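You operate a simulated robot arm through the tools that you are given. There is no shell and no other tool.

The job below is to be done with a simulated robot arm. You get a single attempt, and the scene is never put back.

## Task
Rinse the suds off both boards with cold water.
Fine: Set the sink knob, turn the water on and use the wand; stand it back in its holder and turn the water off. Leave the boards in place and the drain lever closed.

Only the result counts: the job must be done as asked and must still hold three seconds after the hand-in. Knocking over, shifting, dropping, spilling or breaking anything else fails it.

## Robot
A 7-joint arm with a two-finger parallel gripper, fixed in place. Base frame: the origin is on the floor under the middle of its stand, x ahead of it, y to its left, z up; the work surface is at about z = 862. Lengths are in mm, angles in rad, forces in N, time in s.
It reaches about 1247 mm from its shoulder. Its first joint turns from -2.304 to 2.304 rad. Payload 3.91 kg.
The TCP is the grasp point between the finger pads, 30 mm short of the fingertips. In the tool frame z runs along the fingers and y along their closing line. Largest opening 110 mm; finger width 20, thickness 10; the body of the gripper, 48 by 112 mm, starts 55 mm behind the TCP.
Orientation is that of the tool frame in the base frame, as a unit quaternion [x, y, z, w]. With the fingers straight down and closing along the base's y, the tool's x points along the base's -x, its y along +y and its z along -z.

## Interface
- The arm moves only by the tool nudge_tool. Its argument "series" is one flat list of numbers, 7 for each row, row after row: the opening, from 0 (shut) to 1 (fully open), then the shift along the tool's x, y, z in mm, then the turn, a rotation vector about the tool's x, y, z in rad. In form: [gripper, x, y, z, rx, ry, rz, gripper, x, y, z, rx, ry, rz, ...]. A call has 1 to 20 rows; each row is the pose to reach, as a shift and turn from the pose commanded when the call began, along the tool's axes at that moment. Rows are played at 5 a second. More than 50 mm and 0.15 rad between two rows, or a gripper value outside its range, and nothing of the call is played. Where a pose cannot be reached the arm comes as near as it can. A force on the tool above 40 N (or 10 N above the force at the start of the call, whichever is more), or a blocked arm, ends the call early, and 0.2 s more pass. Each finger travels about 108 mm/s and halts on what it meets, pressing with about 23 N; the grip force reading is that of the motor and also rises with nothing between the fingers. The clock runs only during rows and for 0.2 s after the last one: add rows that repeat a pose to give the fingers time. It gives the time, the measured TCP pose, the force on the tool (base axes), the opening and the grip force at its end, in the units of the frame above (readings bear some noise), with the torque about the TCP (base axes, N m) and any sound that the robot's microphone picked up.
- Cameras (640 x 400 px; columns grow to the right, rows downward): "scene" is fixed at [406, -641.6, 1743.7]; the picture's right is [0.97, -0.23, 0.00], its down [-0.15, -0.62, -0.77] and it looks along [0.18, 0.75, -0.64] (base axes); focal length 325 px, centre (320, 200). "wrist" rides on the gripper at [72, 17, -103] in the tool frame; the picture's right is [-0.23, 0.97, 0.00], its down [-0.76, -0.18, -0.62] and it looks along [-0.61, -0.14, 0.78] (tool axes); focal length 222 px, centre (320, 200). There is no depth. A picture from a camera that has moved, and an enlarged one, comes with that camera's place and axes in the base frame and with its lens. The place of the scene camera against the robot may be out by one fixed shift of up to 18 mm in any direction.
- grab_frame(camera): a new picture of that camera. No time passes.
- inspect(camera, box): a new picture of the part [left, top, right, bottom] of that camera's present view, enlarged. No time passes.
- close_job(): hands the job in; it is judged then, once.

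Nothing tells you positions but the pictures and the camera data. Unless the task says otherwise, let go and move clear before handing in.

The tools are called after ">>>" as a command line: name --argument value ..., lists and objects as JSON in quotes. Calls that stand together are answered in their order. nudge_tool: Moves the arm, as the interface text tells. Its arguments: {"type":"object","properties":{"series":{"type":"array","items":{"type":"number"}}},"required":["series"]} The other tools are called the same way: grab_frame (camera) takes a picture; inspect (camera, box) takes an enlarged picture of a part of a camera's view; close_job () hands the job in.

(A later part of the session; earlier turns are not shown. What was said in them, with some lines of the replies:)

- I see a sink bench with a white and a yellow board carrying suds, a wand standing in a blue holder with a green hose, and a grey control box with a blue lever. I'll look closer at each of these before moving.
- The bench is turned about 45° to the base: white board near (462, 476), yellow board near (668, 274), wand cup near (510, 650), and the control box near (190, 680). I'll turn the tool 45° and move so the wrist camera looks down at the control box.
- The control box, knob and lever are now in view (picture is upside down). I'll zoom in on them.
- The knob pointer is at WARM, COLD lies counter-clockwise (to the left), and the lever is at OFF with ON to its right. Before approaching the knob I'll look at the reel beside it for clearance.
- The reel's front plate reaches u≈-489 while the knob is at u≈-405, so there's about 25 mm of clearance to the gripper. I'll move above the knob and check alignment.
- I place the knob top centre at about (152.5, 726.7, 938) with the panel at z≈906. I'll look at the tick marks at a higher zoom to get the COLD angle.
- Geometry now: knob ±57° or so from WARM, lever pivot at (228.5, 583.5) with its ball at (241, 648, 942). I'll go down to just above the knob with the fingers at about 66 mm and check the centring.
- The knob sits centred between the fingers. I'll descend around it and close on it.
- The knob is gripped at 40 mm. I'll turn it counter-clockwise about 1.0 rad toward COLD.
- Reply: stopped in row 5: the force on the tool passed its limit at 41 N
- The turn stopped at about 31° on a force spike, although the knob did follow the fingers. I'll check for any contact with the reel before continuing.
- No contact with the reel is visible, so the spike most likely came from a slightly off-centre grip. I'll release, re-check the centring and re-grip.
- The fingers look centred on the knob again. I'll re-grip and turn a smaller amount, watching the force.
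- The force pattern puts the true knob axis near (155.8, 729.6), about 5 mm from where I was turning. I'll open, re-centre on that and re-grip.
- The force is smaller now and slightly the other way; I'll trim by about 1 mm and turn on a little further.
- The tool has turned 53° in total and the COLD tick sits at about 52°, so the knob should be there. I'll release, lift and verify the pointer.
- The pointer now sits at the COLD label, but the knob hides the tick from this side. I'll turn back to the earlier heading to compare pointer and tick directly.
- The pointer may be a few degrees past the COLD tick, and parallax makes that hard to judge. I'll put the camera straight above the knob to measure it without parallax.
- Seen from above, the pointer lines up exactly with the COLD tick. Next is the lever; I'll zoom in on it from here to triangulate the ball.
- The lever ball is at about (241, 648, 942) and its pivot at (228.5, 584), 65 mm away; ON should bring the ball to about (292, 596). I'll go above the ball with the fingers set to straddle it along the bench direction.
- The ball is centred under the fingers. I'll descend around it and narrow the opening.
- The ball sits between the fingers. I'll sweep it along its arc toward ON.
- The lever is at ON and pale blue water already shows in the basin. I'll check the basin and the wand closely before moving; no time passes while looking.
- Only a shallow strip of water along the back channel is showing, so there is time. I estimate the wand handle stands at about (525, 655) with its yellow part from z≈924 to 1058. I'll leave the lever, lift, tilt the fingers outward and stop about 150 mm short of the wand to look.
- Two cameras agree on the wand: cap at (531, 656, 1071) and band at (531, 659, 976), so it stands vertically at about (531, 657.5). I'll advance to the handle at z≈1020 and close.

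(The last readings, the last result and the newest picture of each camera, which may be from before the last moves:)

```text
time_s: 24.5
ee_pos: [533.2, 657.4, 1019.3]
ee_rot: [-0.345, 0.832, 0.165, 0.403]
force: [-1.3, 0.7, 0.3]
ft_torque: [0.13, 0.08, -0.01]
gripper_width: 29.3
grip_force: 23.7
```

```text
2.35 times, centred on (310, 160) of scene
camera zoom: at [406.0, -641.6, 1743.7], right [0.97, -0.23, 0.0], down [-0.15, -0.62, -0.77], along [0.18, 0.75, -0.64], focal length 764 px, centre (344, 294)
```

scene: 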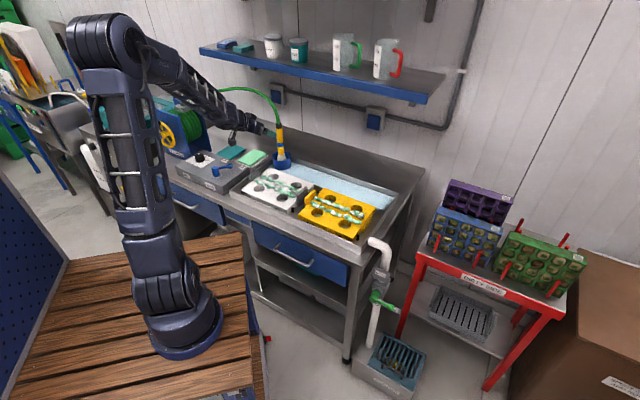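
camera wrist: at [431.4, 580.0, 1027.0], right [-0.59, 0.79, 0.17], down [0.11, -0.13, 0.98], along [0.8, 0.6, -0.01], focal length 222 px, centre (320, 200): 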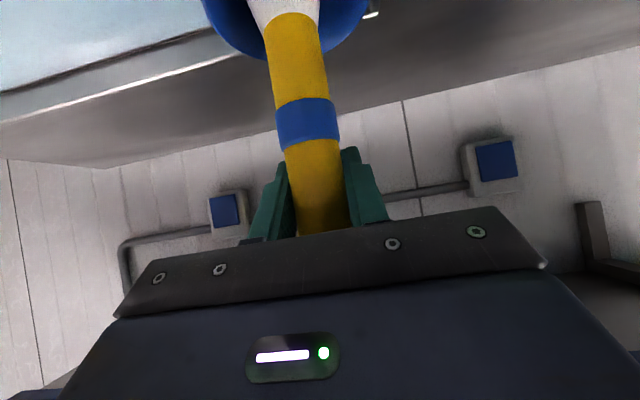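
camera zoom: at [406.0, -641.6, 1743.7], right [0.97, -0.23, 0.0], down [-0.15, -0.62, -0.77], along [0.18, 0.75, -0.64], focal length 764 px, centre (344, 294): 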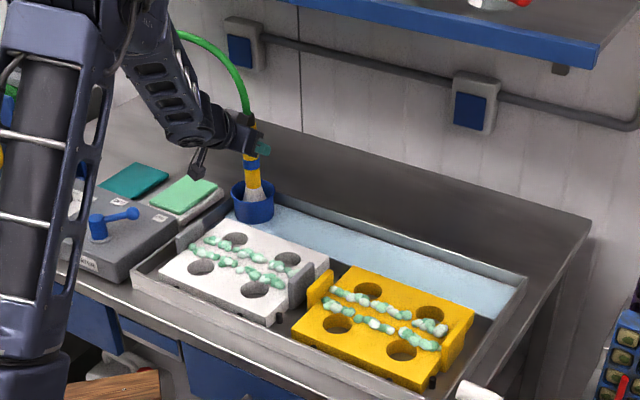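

The wand is gripped at 29 mm. I'll lift it straight out of the holder and watch the spray.

>>> nudge_tool --series '[0, -15.7, 0, -12.4, 0, 0, 0, 0, -39.2, 0, -31.1, 0, 0, 0, 0, -70.5, 0, -56, 0, 0, 0]'

>>> grab_frame --camera "wrist"

>>> inspect --camera "scene" --box '[220, 75, 400, 245]'

```text
time_s: 25.3
ee_pos: [532.7, 657.2, 1110.6]
ee_rot: [-0.344, 0.832, 0.165, 0.403]
force: [-0.1, -1.8, -3.8]
ft_torque: [0.03, -0.02, 0.02]
gripper_width: 29.5
grip_force: 23.3
```

```text
taken
camera wrist: at [430.5, 580.5, 1118.7], right [-0.59, 0.79, 0.17], down [0.11, -0.13, 0.98], along [0.8, 0.6, -0.01], focal length 222 px, centre (320, 200)
```

wrist: 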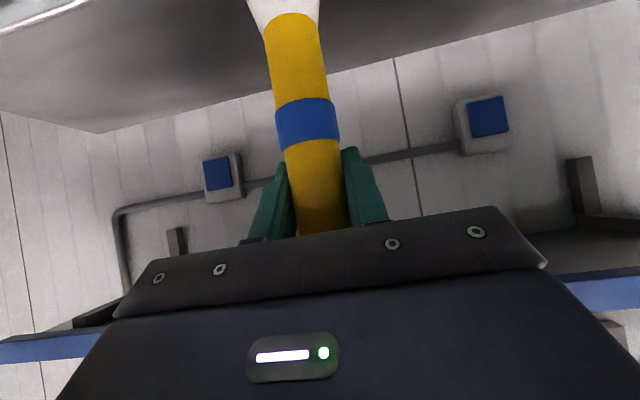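

```text
2.35 times, centred on (310, 160) of scene
camera zoom: at [406.0, -641.6, 1743.7], right [0.97, -0.23, 0.0], down [-0.15, -0.62, -0.77], along [0.18, 0.75, -0.64], focal length 764 px, centre (344, 294)
```

zoom: 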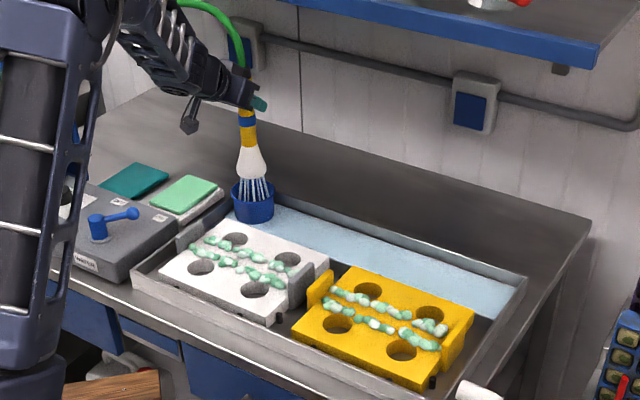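

Water is showering straight down from the white head. I'll zoom in to see the spray width and the boards' layout.

>>> inspect --camera "scene" --box '[260, 95, 320, 175]'

>>> inspect --camera "scene" --box '[235, 155, 325, 225]'

>>> inspect --camera "scene" --box '[290, 175, 390, 245]'

```text
5.00 times, centred on (290, 135) of scene
camera zoom: at [406.0, -641.6, 1743.7], right [0.97, -0.23, 0.0], down [-0.15, -0.62, -0.77], along [0.18, 0.75, -0.64], focal length 1624 px, centre (470, 525)
```

zoom: 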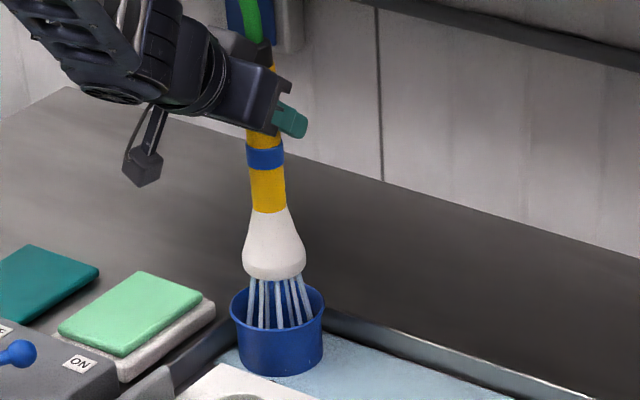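

```text
5.71 times, centred on (280, 190) of scene
camera zoom: at [406.0, -641.6, 1743.7], right [0.97, -0.23, 0.0], down [-0.15, -0.62, -0.77], along [0.18, 0.75, -0.64], focal length 1856 px, centre (549, 257)
```

zoom: 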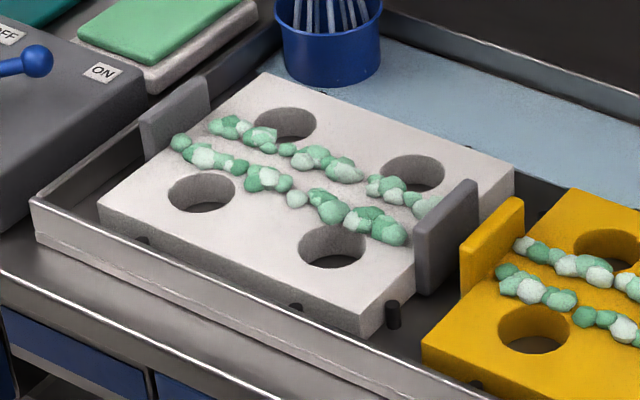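

```text
5.71 times, centred on (340, 210) of scene
camera zoom: at [406.0, -641.6, 1743.7], right [0.97, -0.23, 0.0], down [-0.15, -0.62, -0.77], along [0.18, 0.75, -0.64], focal length 1856 px, centre (206, 143)
```

zoom: 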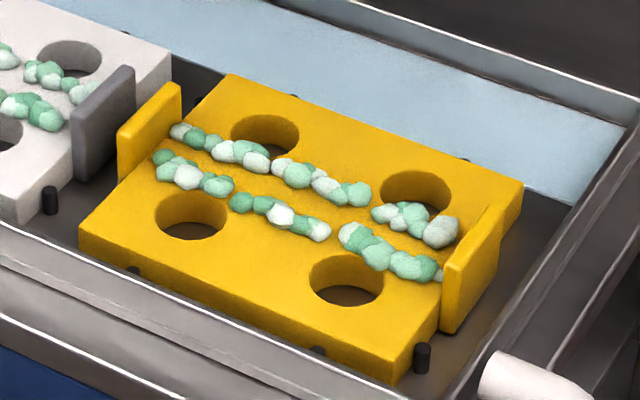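

I calibrated the scene camera: board tops are at z≈887, and the suds run in two straight lines along the bench at n≈648 and n≈683, u from -92 to 117 on the white board and 192 to 417 on the yellow (n and u are bench axes at 45°). The spray head is about 160 mm below the grip, so I'll carry the wand about 80 mm above the suds and sweep the back line of the white board first.

>>> nudge_tool --series '[0, -17.2, 0, -13.7, 0, 0, 0, 0, 10.8, 0, -48.9, 0, 0, 0, 0, 38.8, 0, -84.2, 0, 0, 0, 0, 63.7, 3, -115.5, 0, 0, 0, 0, 81.7, 7, -138.2, 0, 0, 0, 0, 81.7, -13, -138.2, 0, 0, 0, 0, 81.7, -33, -138.2, 0, 0, 0, 0, 81.7, -53, -138.2, 0, 0, 0, 0, 81.7, -73, -138.2, 0, 0, 0, 0, 81.7, -93, -138.2, 0, 0, 0, 0, 81.7, -113, -138.2, 0, 0, 0]'

>>> grab_frame --camera "scene"

>>> inspect --camera "scene" --box '[230, 90, 400, 245]'

```text
time_s: 27.7
ee_pos: [497.8, 465.2, 1134.6]
ee_rot: [-0.345, 0.832, 0.165, 0.403]
force: [0.1, -0.6, -3.9]
ft_torque: [0.01, 0.0, -0.03]
gripper_width: 29.1
grip_force: 22.7
```

```text
taken
```

scene: 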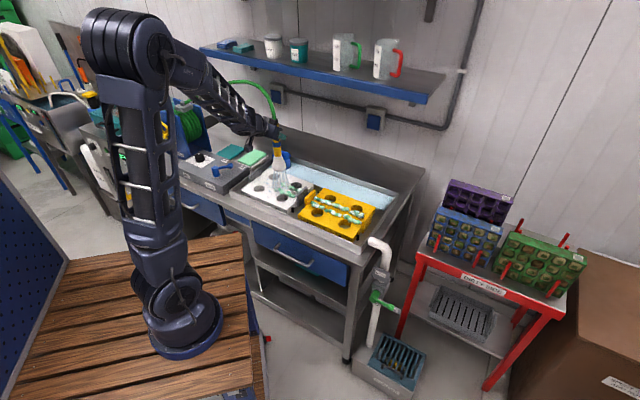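

```text
2.58 times, centred on (315, 168) of scene
camera zoom: at [406.0, -641.6, 1743.7], right [0.97, -0.23, 0.0], down [-0.15, -0.62, -0.77], along [0.18, 0.75, -0.64], focal length 838 px, centre (333, 284)
```

zoom: 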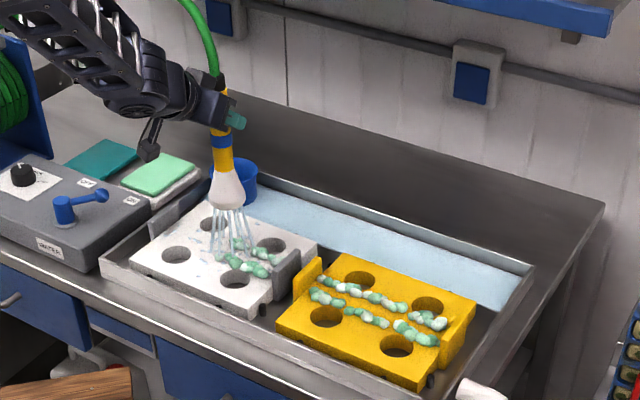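

The suds vanish where the spray passes, on both lines. I'll check the cleaned part for leftovers and continue.

>>> inspect --camera "scene" --box '[240, 155, 320, 215]'

>>> grab_frame --camera "wrist"

```text
6.67 times, centred on (280, 185) of scene
camera zoom: at [406.0, -641.6, 1743.7], right [0.97, -0.23, 0.0], down [-0.15, -0.62, -0.77], along [0.18, 0.75, -0.64], focal length 2165 px, centre (587, 300)
```

zoom: 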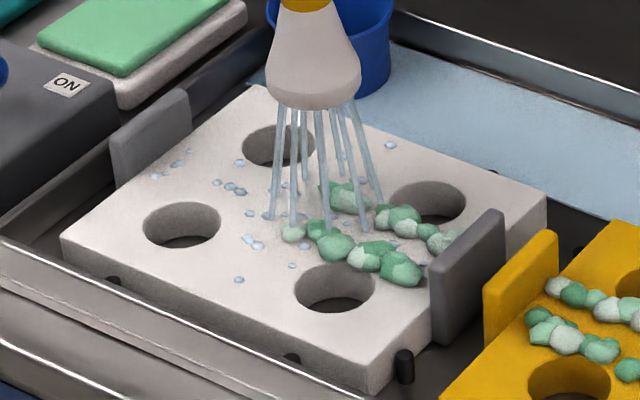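

```text
taken
camera wrist: at [397.0, 389.1, 1141.6], right [-0.59, 0.79, 0.17], down [0.11, -0.13, 0.98], along [0.8, 0.6, -0.01], focal length 222 px, centre (320, 200)
```

wrist: 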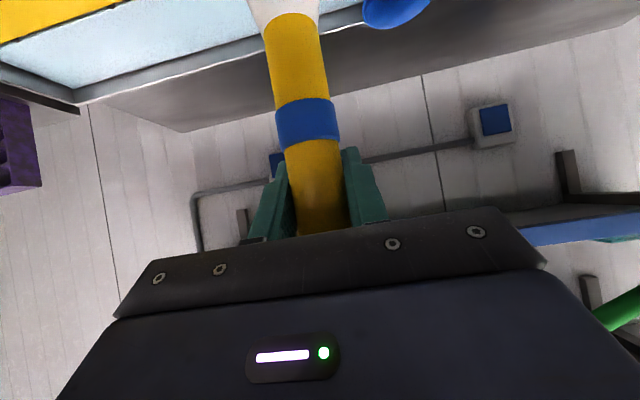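

The swept part is clean with only water droplets left. I'll continue the sweep along the middle of both lines across the rest of the white board and the yellow board.

>>> nudge_tool --series '[0, 4.3, -15, -5.5, 0, 0, 0, 0, 8.7, -33, -11, 0, 0, 0, 0, 8.7, -53, -11, 0, 0, 0, 0, 8.7, -73, -11, 0, 0, 0, 0, 8.7, -93, -11, 0, 0, 0, 0, 8.7, -118, -11, 0, 0, 0, 0, 8.7, -143, -11, 0, 0, 0, 0, 8.7, -163, -11, 0, 0, 0, 0, 8.7, -183, -11, 0, 0, 0, 0, 8.7, -203, -11, 0, 0, 0, 0, 8.7, -223, -11, 0, 0, 0, 0, 8.7, -243, -11, 0, 0, 0, 0, 8.7, -263, -11, 0, 0, 0]'

>>> inspect --camera "scene" --box '[230, 90, 400, 245]'

>>> grab_frame --camera "scene"

```text
time_s: 30.5
ee_pos: [675.3, 269.9, 1134.2]
ee_rot: [-0.345, 0.832, 0.165, 0.403]
force: [0.3, -0.5, -2.9]
ft_torque: [0.03, -0.02, -0.02]
gripper_width: 29.5
grip_force: 23.0
```

```text
2.58 times, centred on (315, 168) of scene
camera zoom: at [406.0, -641.6, 1743.7], right [0.97, -0.23, 0.0], down [-0.15, -0.62, -0.77], along [0.18, 0.75, -0.64], focal length 838 px, centre (333, 284)
```

zoom: 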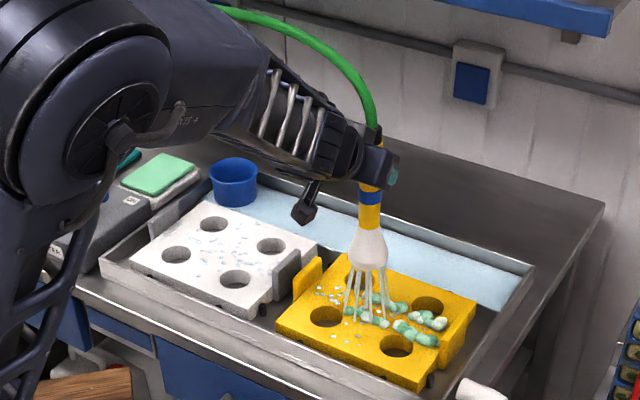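

```text
taken
```

scene: 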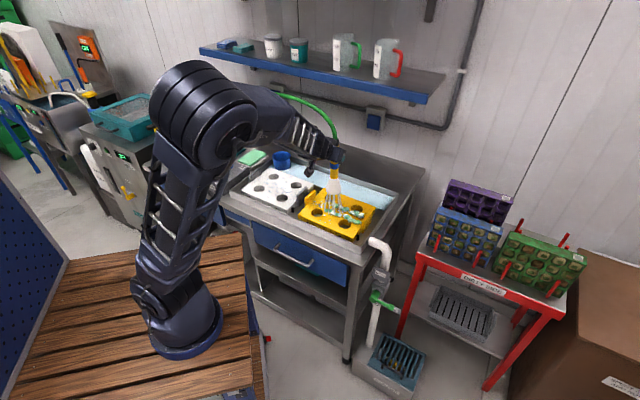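

The white board is clean and the yellow is half done. I'll finish the sweep to the right end of the yellow board.

>>> nudge_tool --series '[0, 0, -18, 0, 0, 0, 0, 0, 0, -38, 0, 0, 0, 0, 0, 0, -58, 0, 0, 0, 0, 0, 0, -78, 0, 0, 0, 0, 0, 0, -98, 0, 0, 0, 0, 0, 0, -116, 0, 0, 0, 0, 0, 0, -132, 0, 0, 0, 0, 0, 0, -132, 0, 0, 0, 0]'

>>> inspect --camera "scene" --box '[230, 140, 400, 245]'

>>> inspect --camera "scene" --box '[295, 175, 395, 250]'

```text
time_s: 32.3
ee_pos: [767.4, 177.0, 1135.3]
ee_rot: [-0.345, 0.832, 0.165, 0.403]
force: [0.2, 0.0, -3.3]
ft_torque: [0.05, -0.01, 0.01]
gripper_width: 29.5
grip_force: 23.0
```

```text
3.76 times, centred on (315, 192) of scene
camera zoom: at [406.0, -641.6, 1743.7], right [0.97, -0.23, 0.0], down [-0.15, -0.62, -0.77], along [0.18, 0.75, -0.64], focal length 1223 px, centre (339, 228)
```

zoom: 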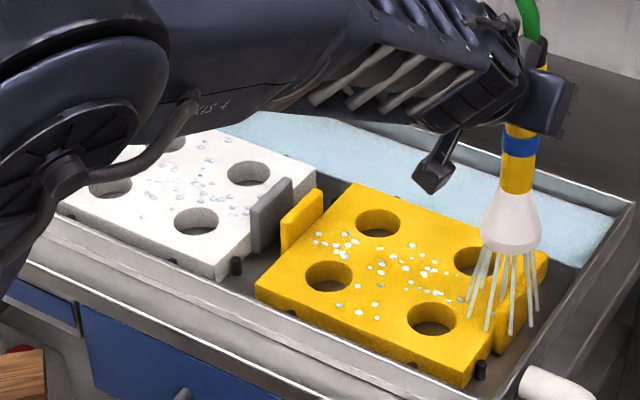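

```text
5.33 times, centred on (345, 212) of scene
camera zoom: at [406.0, -641.6, 1743.7], right [0.97, -0.23, 0.0], down [-0.15, -0.62, -0.77], along [0.18, 0.75, -0.64], focal length 1732 px, centre (187, 133)
```

zoom: 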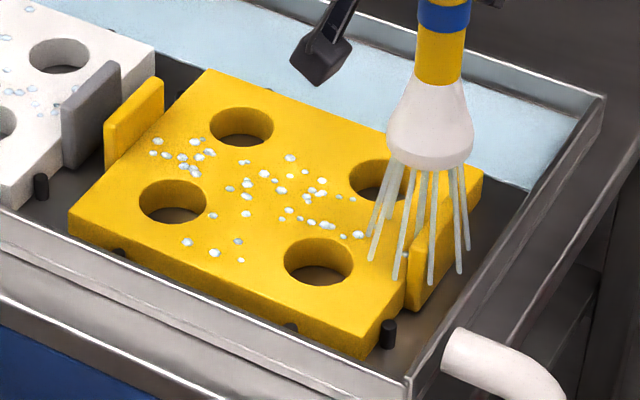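

Both boards now look free of suds, with only water beads left. On the way back to the holder I'll make a second pass over both boards to be thorough.

>>> nudge_tool --series '[0, 7.5, 15, -9.4, 0, 0, 0, 0, 7.5, 38, -9.4, 0, 0, 0, 0, 7.5, 63, -9.4, 0, 0, 0, 0, 7.5, 88, -9.4, 0, 0, 0, 0, 7.5, 113, -9.4, 0, 0, 0, 0, 7.5, 138, -9.4, 0, 0, 0, 0, 7.5, 163, -9.4, 0, 0, 0, 0, 7.5, 188, -9.4, 0, 0, 0, 0, 7.5, 213, -9.4, 0, 0, 0, 0, 7.5, 243, -9.4, 0, 0, 0, 0, 7.5, 273, -9.4, 0, 0, 0, 0, 7.5, 300, -9.4, 0, 0, 0, 0, 7.5, 325, -9.4, 0, 0, 0, 0, 7.5, 350, -9.4, 0, 0, 0, 0, 7.5, 375, -9.4, 0, 0, 0, 0, 7.5, 400, -9.4, 0, 0, 0, 0, 7.5, 425, -9.4, 0, 0, 0, 0, 7.5, 450, -9.4, 0, 0, 0, 0, 7.5, 475, -9.4, 0, 0, 0, 0, 7.5, 500, -9.4, 0, 0, 0]'

>>> inspect --camera "scene" --box '[230, 120, 400, 245]'

>>> inspect --camera "scene" --box '[240, 155, 320, 215]'

>>> inspect --camera "scene" --box '[295, 175, 395, 250]'

```text
time_s: 36.5
ee_pos: [406.4, 522.3, 1133.4]
ee_rot: [-0.344, 0.832, 0.164, 0.403]
force: [0.9, -0.3, -3.3]
ft_torque: [0.04, 0.01, 0.01]
gripper_width: 29.3
grip_force: 23.4
```

```text
3.20 times, centred on (315, 182) of scene
camera zoom: at [406.0, -641.6, 1743.7], right [0.97, -0.23, 0.0], down [-0.15, -0.62, -0.77], along [0.18, 0.75, -0.64], focal length 1039 px, centre (336, 256)
```

zoom: 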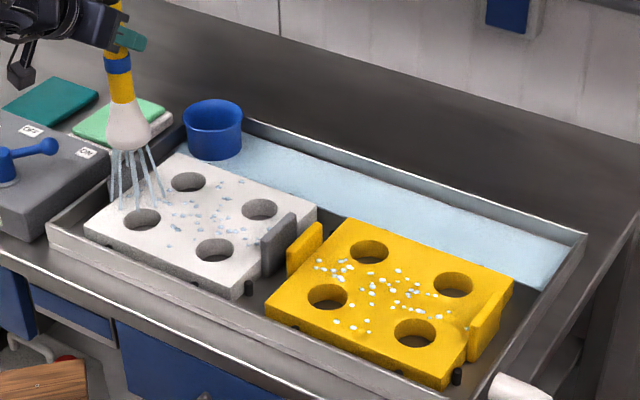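

```text
6.67 times, centred on (280, 185) of scene
camera zoom: at [406.0, -641.6, 1743.7], right [0.97, -0.23, 0.0], down [-0.15, -0.62, -0.77], along [0.18, 0.75, -0.64], focal length 2165 px, centre (587, 300)
```

zoom: 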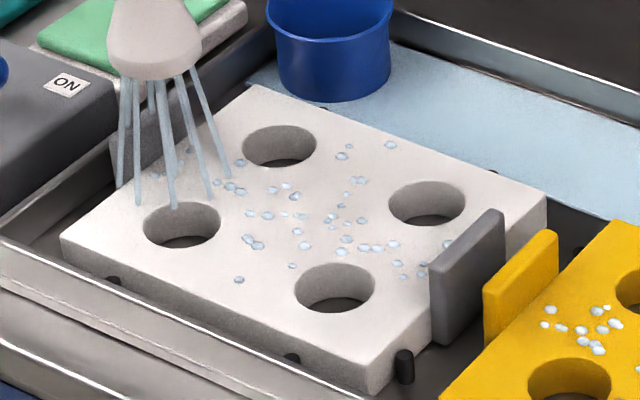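

```text
5.33 times, centred on (345, 212) of scene
camera zoom: at [406.0, -641.6, 1743.7], right [0.97, -0.23, 0.0], down [-0.15, -0.62, -0.77], along [0.18, 0.75, -0.64], focal length 1732 px, centre (187, 133)
```

zoom: 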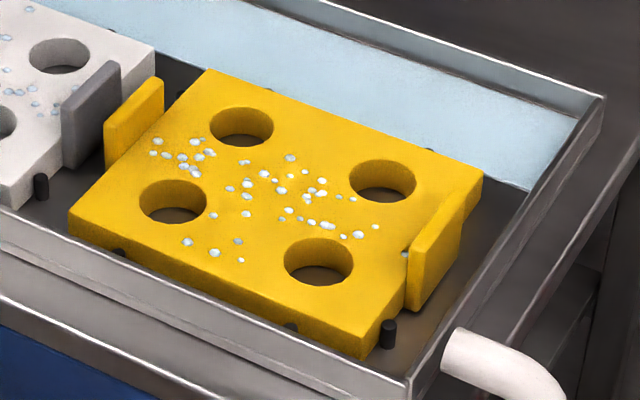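

The beads did not change on the second pass, so they are just water; the suds are gone. I'll carry the wand back above its holder and check alignment before lowering.

>>> nudge_tool --series '[0, -28, 1.5, 35.2, 0, 0, 0, 0, -56, 3, 70.5, 0, 0, 0, 0, -84, 4.5, 105.7, 0, 0, 0, 0, -105.7, 5.5, 133.1, 0, 0, 0, 0, -115.1, 5.9, 144.9, 0, 0, 0, 0, -115.1, 5.9, 144.9, 0, 0, 0]'

>>> inspect --camera "scene" --box '[250, 95, 320, 175]'

>>> grab_frame --camera "wrist"

```text
time_s: 37.9
ee_pos: [532.9, 656.7, 1131.6]
ee_rot: [-0.345, 0.832, 0.165, 0.404]
force: [0.6, 0.2, -3.8]
ft_torque: [0.02, 0.01, 0.02]
gripper_width: 29.3
grip_force: 22.7
```

```text
5.00 times, centred on (285, 135) of scene
camera zoom: at [406.0, -641.6, 1743.7], right [0.97, -0.23, 0.0], down [-0.15, -0.62, -0.77], along [0.18, 0.75, -0.64], focal length 1624 px, centre (495, 525)
```

zoom: 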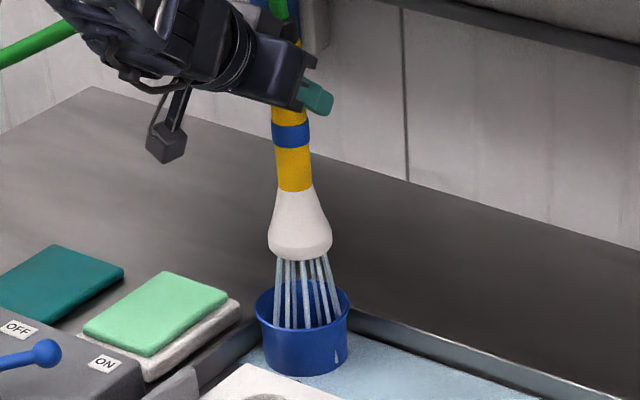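

```text
taken
camera wrist: at [432.2, 580.3, 1139.5], right [-0.59, 0.79, 0.17], down [0.11, -0.13, 0.98], along [0.8, 0.6, -0.01], focal length 222 px, centre (320, 200)
```

wrist: 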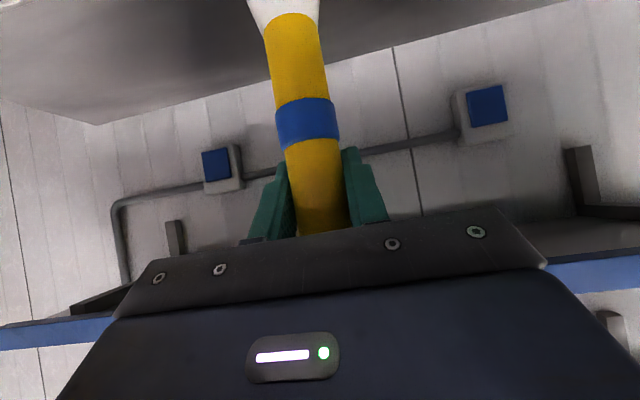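

The wand is directly over the holder. I'll lower it to its original height.

>>> nudge_tool --series '[0, 23.5, 0, 18.7, 0, 0, 0, 0, 47, 0, 37.3, 0, 0, 0, 0, 66.6, 0, 52.9, 0, 0, 0, 0, 80.6, 0, 64.1, 0, 0, 0, 0, 86.9, 0, 69, 0, 0, 0, 0, 86.9, 0, 69, 0, 0, 0]'

>>> inspect --camera "scene" --box '[250, 95, 320, 175]'

>>> grab_frame --camera "wrist"

```text
time_s: 39.3
ee_pos: [533.6, 656.3, 1021.3]
ee_rot: [-0.345, 0.832, 0.165, 0.403]
force: [-0.3, -0.5, -3.7]
ft_torque: [0.02, -0.01, 0.01]
gripper_width: 29.5
grip_force: 22.6
```

```text
5.00 times, centred on (285, 135) of scene
camera zoom: at [406.0, -641.6, 1743.7], right [0.97, -0.23, 0.0], down [-0.15, -0.62, -0.77], along [0.18, 0.75, -0.64], focal length 1624 px, centre (495, 525)
```

zoom: 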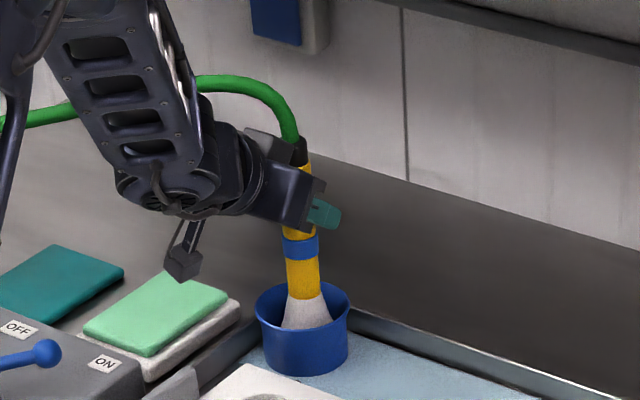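

```text
taken
camera wrist: at [432.1, 580.0, 1028.8], right [-0.59, 0.79, 0.17], down [0.11, -0.13, 0.98], along [0.8, 0.6, -0.01], focal length 222 px, centre (320, 200)
```

wrist: 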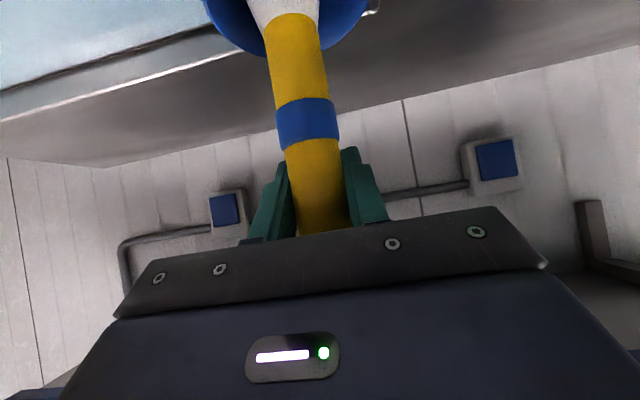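

The wand is back in the cup but its weight is still on the gripper. I'll lower it another couple of millimetres until it's supported.

>>> nudge_tool --series '[0, 1.6, 0, 1.2, 0, 0, 0, 0, 1.6, 0, 1.2, 0, 0, 0]'

```text
time_s: 39.9
ee_pos: [534.3, 656.3, 1020.4]
ee_rot: [-0.345, 0.832, 0.165, 0.403]
force: [0.2, -1.3, 2.4]
ft_torque: [-0.01, 0.04, 0.02]
gripper_width: 29.3
grip_force: 22.6
```

The force shows the wand now rests on the holder. I'll open the fingers and look before backing out.

>>> nudge_tool --series '[0.45, 0, 0, 0, 0, 0, 0, 0.8, 0, 0, 0, 0, 0, 0, 1, 0, 0, 0, 0, 0, 0, 1, 0, 0, 0, 0, 0, 0]'

>>> inspect --camera "scene" --box '[250, 95, 320, 175]'

>>> grab_frame --camera "wrist"

```text
time_s: 40.9
ee_pos: [533.1, 657.1, 1019.3]
ee_rot: [-0.345, 0.832, 0.164, 0.402]
force: [-0.2, -0.1, 0.1]
ft_torque: [0.02, -0.01, -0.01]
gripper_width: 110.1
grip_force: 0.0
```

```text
5.00 times, centred on (285, 135) of scene
camera zoom: at [406.0, -641.6, 1743.7], right [0.97, -0.23, 0.0], down [-0.15, -0.62, -0.77], along [0.18, 0.75, -0.64], focal length 1624 px, centre (495, 525)
```

zoom: 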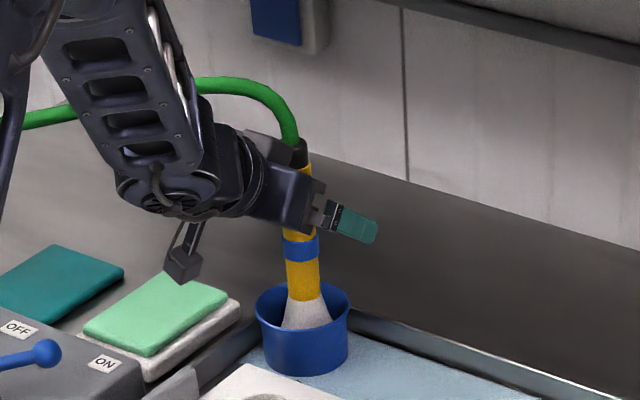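

```text
taken
camera wrist: at [431.8, 580.2, 1026.9], right [-0.59, 0.79, 0.17], down [0.11, -0.13, 0.98], along [0.8, 0.6, -0.01], focal length 222 px, centre (320, 200)
```

wrist: 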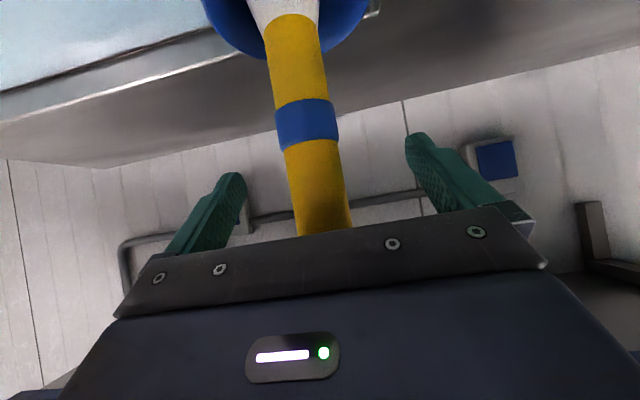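

The wand stands on its own in the holder. I'll back straight out, level the gripper and go above the lever ball at its ON position.

>>> nudge_tool --series '[1, 0, 0, -38.4, 0, 0, 0, 1, 0, 0, -76.7, 0, 0, 0, 1, 0, 0, -115, 0, 0, 0, 1, 0.2, 0, -153.1, 0, 0, 0, 1, 12.5, 18.2, -160.4, 0, 0.129, 0, 0.5, 24.8, 36.4, -167.8, 0, 0.257, 0, 0.5, 37, 54.6, -175.2, 0, 0.386, 0, 0.5, 49.3, 72.7, -182.6, 0, 0.514, 0, 0.5, 61.5, 90.9, -190, 0, 0.643, 0, 0.5, 73.8, 109.1, -197.3, 0, 0.771, 0, 0.5, 89.9, 127.3, -201.5, 0, 0.9, 0, 0.5, 89.9, 127.3, -201.5, 0, 0.9, 0]'

>>> grab_frame --camera "wrist"

>>> inspect --camera "scene" --box '[170, 80, 330, 200]'

```text
time_s: 43.5
ee_pos: [290.8, 597.0, 1072.7]
ee_rot: [-0.382, 0.924, -0.002, 0.001]
force: [-0.9, -0.2, 0.0]
ft_torque: [-0.03, -0.04, 0.0]
gripper_width: 54.9
grip_force: 0.1
```

```text
taken
camera wrist: at [228.0, 557.5, 1176.8], right [-0.53, 0.85, 0.0], down [0.66, 0.41, 0.62], along [0.53, 0.33, -0.78], focal length 222 px, centre (320, 200)
```

wrist: 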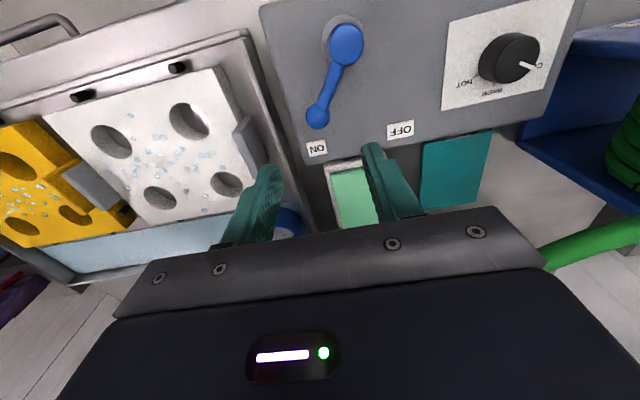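

```text
3.33 times, centred on (250, 140) of scene
camera zoom: at [406.0, -641.6, 1743.7], right [0.97, -0.23, 0.0], down [-0.15, -0.62, -0.77], along [0.18, 0.75, -0.64], focal length 1083 px, centre (553, 400)
```

zoom: 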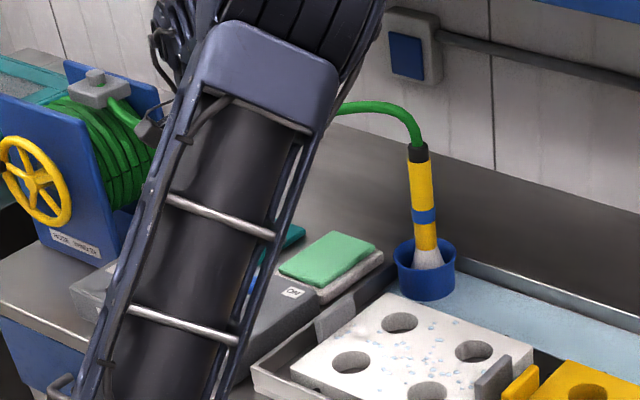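

The ball is centred under the fingers at ON, and the wand stands upright in its holder. I'll descend around the ball.

>>> nudge_tool --series '[0.5, 0, 0, 40, 0, 0, 0, 0.5, 0, 0, 80, 0, 0, 0, 0.5, 0, 0, 116, 0, 0, 0, 0.36, 0, 0, 116, 0, 0, 0, 0.36, 0, 0, 116, 0, 0, 0]'

>>> inspect --camera "wrist" --box '[200, 70, 440, 220]'

```text
time_s: 44.7
ee_pos: [291.8, 595.1, 955.9]
ee_rot: [-0.382, 0.924, -0.002, 0.001]
force: [0.4, 0.9, 0.1]
ft_torque: [-0.01, 0.02, 0.03]
gripper_width: 39.6
grip_force: 0.1
```

```text
2.67 times, centred on (320, 145) of wrist
camera zoom: at [227.0, 556.2, 1060.4], right [-0.53, 0.85, 0.0], down [0.66, 0.41, 0.62], along [0.53, 0.33, -0.78], focal length 592 px, centre (320, 347)
```

zoom: 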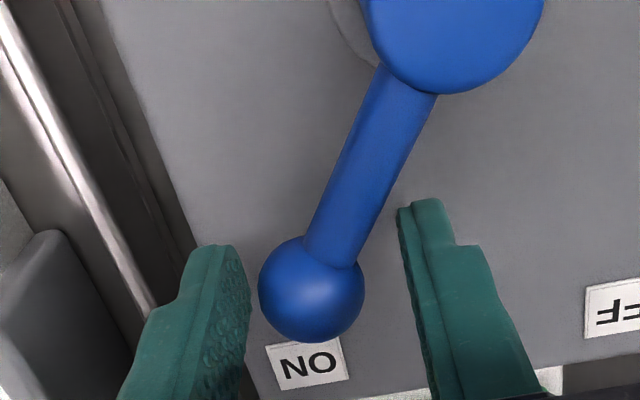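

The ball is between the fingers. I'll sweep it back along the arc to OFF.

>>> nudge_tool --series '[0.36, 0, 3.8, 0, 0, 0, 0, 0.36, -5.7, 13.6, 0, 0, 0, 0, 0.36, -9.5, 24.2, 0, 0, 0, 0, 0.36, -11.5, 35.4, 0, 0, 0, 0, 0.36, -11.5, 46.7, 0, 0, 0, 0, 0.36, -9.5, 57.9, 0, 0, 0, 0, 0.36, -5.7, 68.6, 0, 0, 0, 0, 0.36, -0.6, 77.4, 0, 0, 0, 0, 0.36, 1.4, 81.2, 0, 0, 0, 0, 0.36, 2.4, 83.2, 0, 0, 0, 0]'

>>> grab_frame --camera "wrist"

>>> inspect --camera "scene" --box '[170, 80, 390, 240]'

```text
time_s: 46.9
ee_pos: [234.7, 653.5, 957.0]
ee_rot: [-0.381, 0.924, -0.002, 0.002]
force: [22.4, 4.4, 2.6]
ft_torque: [-0.02, -0.39, 0.54]
gripper_width: 45.6
grip_force: 6.2
```

```text
taken
camera wrist: at [170.7, 615.3, 1061.0], right [-0.52, 0.85, 0.0], down [0.66, 0.41, 0.62], along [0.53, 0.32, -0.78], focal length 222 px, centre (320, 200)
```

wrist: 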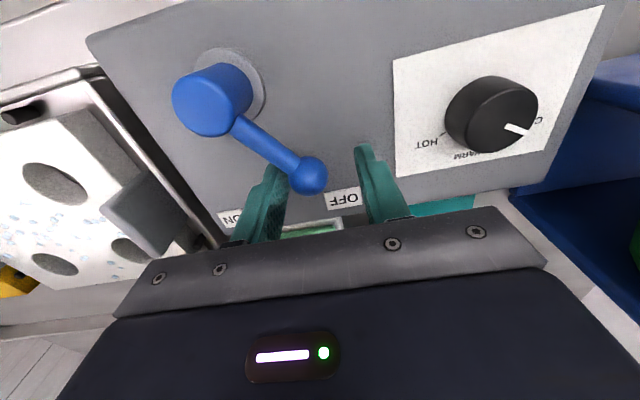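

```text
2.50 times, centred on (280, 160) of scene
camera zoom: at [406.0, -641.6, 1743.7], right [0.97, -0.23, 0.0], down [-0.15, -0.62, -0.77], along [0.18, 0.75, -0.64], focal length 812 px, centre (420, 300)
```

zoom: 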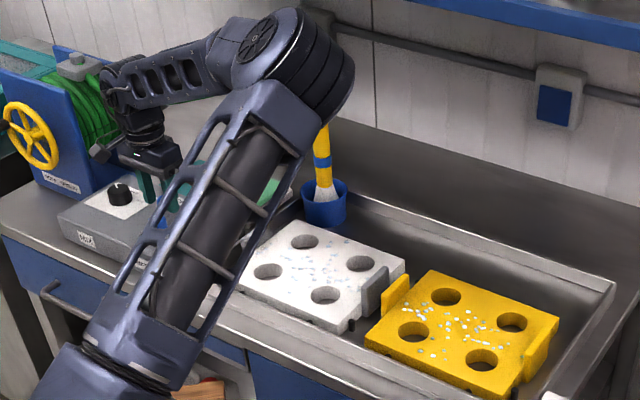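

The lever is back at OFF against its stop and the water strip has gone. I'll release the pressure, open and lift clear.

>>> nudge_tool --series '[0.55, 0, -4, 0, 0, 0, 0, 0.55, 0, -5, 0, 0, 0, 0, 0.55, 0, -5, -40, 0, 0, 0, 0.55, 0, -5, -80, 0, 0, 0, 0.55, 0, -5, -120, 0, 0, 0, 0.55, 20, -10, -160, 0, 0, 0]'

>>> grab_frame --camera "wrist"

>>> grab_frame --camera "scene"

```text
time_s: 48.3
ee_pos: [227.2, 632.3, 1115.1]
ee_rot: [-0.381, 0.924, -0.002, 0.0]
force: [0.5, 0.5, 0.1]
ft_torque: [-0.02, 0.02, -0.03]
gripper_width: 60.8
grip_force: 0.1
```

```text
taken
camera wrist: at [162.7, 594.3, 1218.5], right [-0.53, 0.85, 0.0], down [0.66, 0.41, 0.62], along [0.53, 0.33, -0.78], focal length 222 px, centre (320, 200)
```

wrist: 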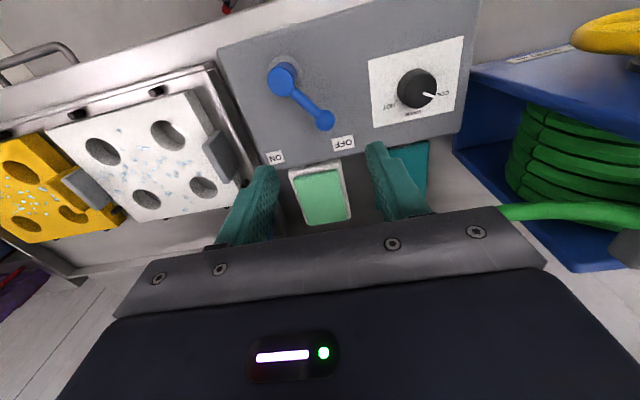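

```text
taken
```

scene: 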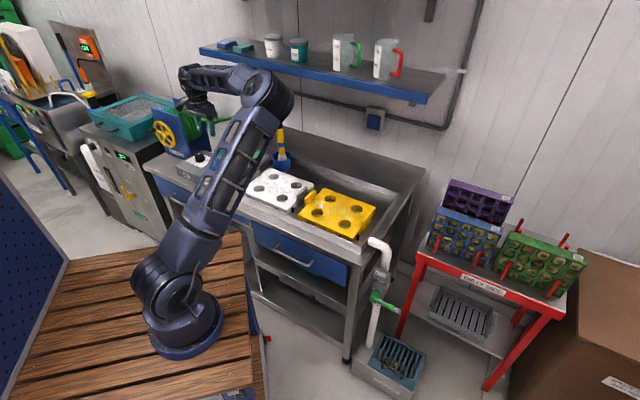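

The lever is at OFF and everything looks in place. I'll retreat further so I can inspect the whole bench before handing in.

>>> nudge_tool --series '[0.55, 25, 0, -30, 0, 0, 0, 0.55, 50, 0, -60, 0, 0, 0, 0.55, 75, 0, -90, 0, 0, 0, 0.55, 100, 0, -120, 0, 0, 0, 0.55, 125, 0, -150, 0, 0, 0, 0.55, 125, 0, -150, 0, 0, 0]'

>>> grab_frame --camera "wrist"

>>> inspect --camera "scene" --box '[140, 80, 300, 200]'

>>> inspect --camera "scene" --box '[235, 110, 395, 245]'

>>> inspect --camera "scene" --box '[340, 230, 420, 330]'

>>> inspect --camera "wrist" --box '[250, 60, 450, 200]'

```text
time_s: 49.7
ee_pos: [135.5, 545.0, 1270.5]
ee_rot: [-0.382, 0.924, -0.002, 0.0]
force: [0.3, 0.6, 0.1]
ft_torque: [0.02, 0.02, -0.01]
gripper_width: 60.5
grip_force: 0.0
```

```text
taken
camera wrist: at [71.4, 506.2, 1373.2], right [-0.53, 0.85, 0.0], down [0.66, 0.41, 0.62], along [0.53, 0.33, -0.78], focal length 222 px, centre (320, 200)
```

wrist: 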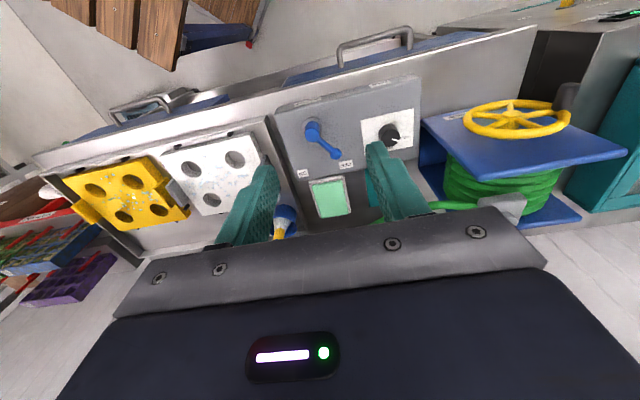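

```text
3.33 times, centred on (220, 140) of scene
camera zoom: at [406.0, -641.6, 1743.7], right [0.97, -0.23, 0.0], down [-0.15, -0.62, -0.77], along [0.18, 0.75, -0.64], focal length 1083 px, centre (653, 400)
```

zoom: 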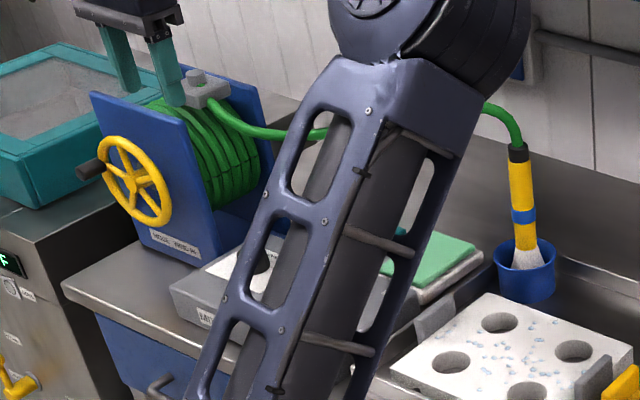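

```text
2.96 times, centred on (315, 178) of scene
camera zoom: at [406.0, -641.6, 1743.7], right [0.97, -0.23, 0.0], down [-0.15, -0.62, -0.77], along [0.18, 0.75, -0.64], focal length 962 px, centre (335, 267)
```

zoom: 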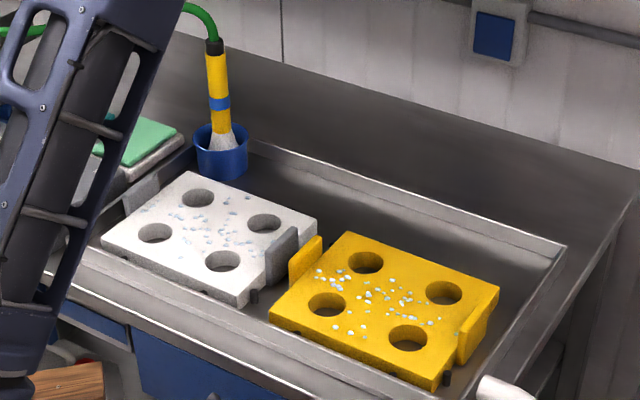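

```text
4.00 times, centred on (380, 280) of scene
camera zoom: at [406.0, -641.6, 1743.7], right [0.97, -0.23, 0.0], down [-0.15, -0.62, -0.77], along [0.18, 0.75, -0.64], focal length 1299 px, centre (80, -120)
```

zoom: 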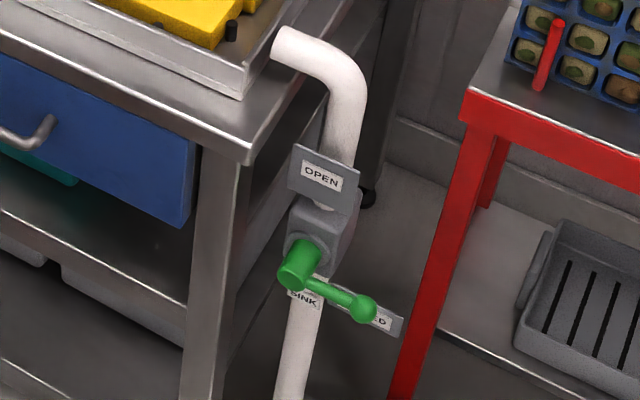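

```text
2.86 times, centred on (350, 130) of wrist
camera zoom: at [71.4, 506.2, 1373.2], right [-0.53, 0.85, 0.0], down [0.66, 0.41, 0.62], along [0.53, 0.33, -0.78], focal length 635 px, centre (234, 400)
```

zoom: 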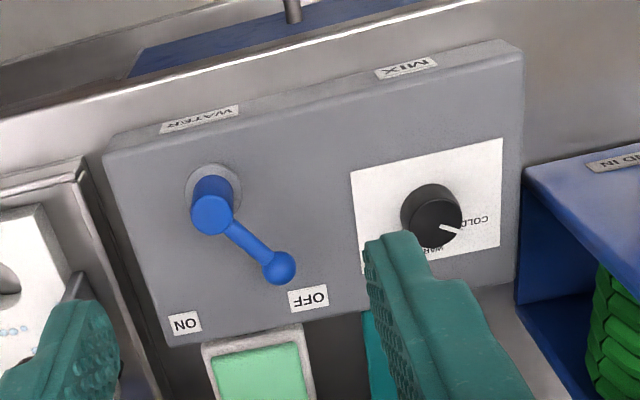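

Final check: both boards are free of suds and in place, and the knob is at COLD. The water lever is at OFF, the wand stands in its holder, the drain lever is still at closed, and the gripper is empty and clear. I'm handing in the job.

>>> close_job

```text
The job is handed in.
```

The job is handed in: both boards are rinsed free of suds with cold water, and only water droplets remain on them. I don't have a verdict back from the judging.

- **Knob:** it is at COLD. I checked from directly above that the pointer lines up with the COLD tick. The first turn tripped the force limit at about 31° because my grip was slightly off-centre. I re-centred, re-gripped and finished the turn.
- **Rinse:** I made one pass over each board, then a second pass on the way back. The second pass changed nothing further.
- **Wand:** it is back upright in its holder. The hose hangs with more slack than before because some paid out from the reel, and I did not wind it in.
- **Water:** the lever is at OFF, and the water in the sink's back channel is gone.
- **Left alone:** the boards are in place and the drain lever is still closed. Nothing else looked moved in the last pictures.
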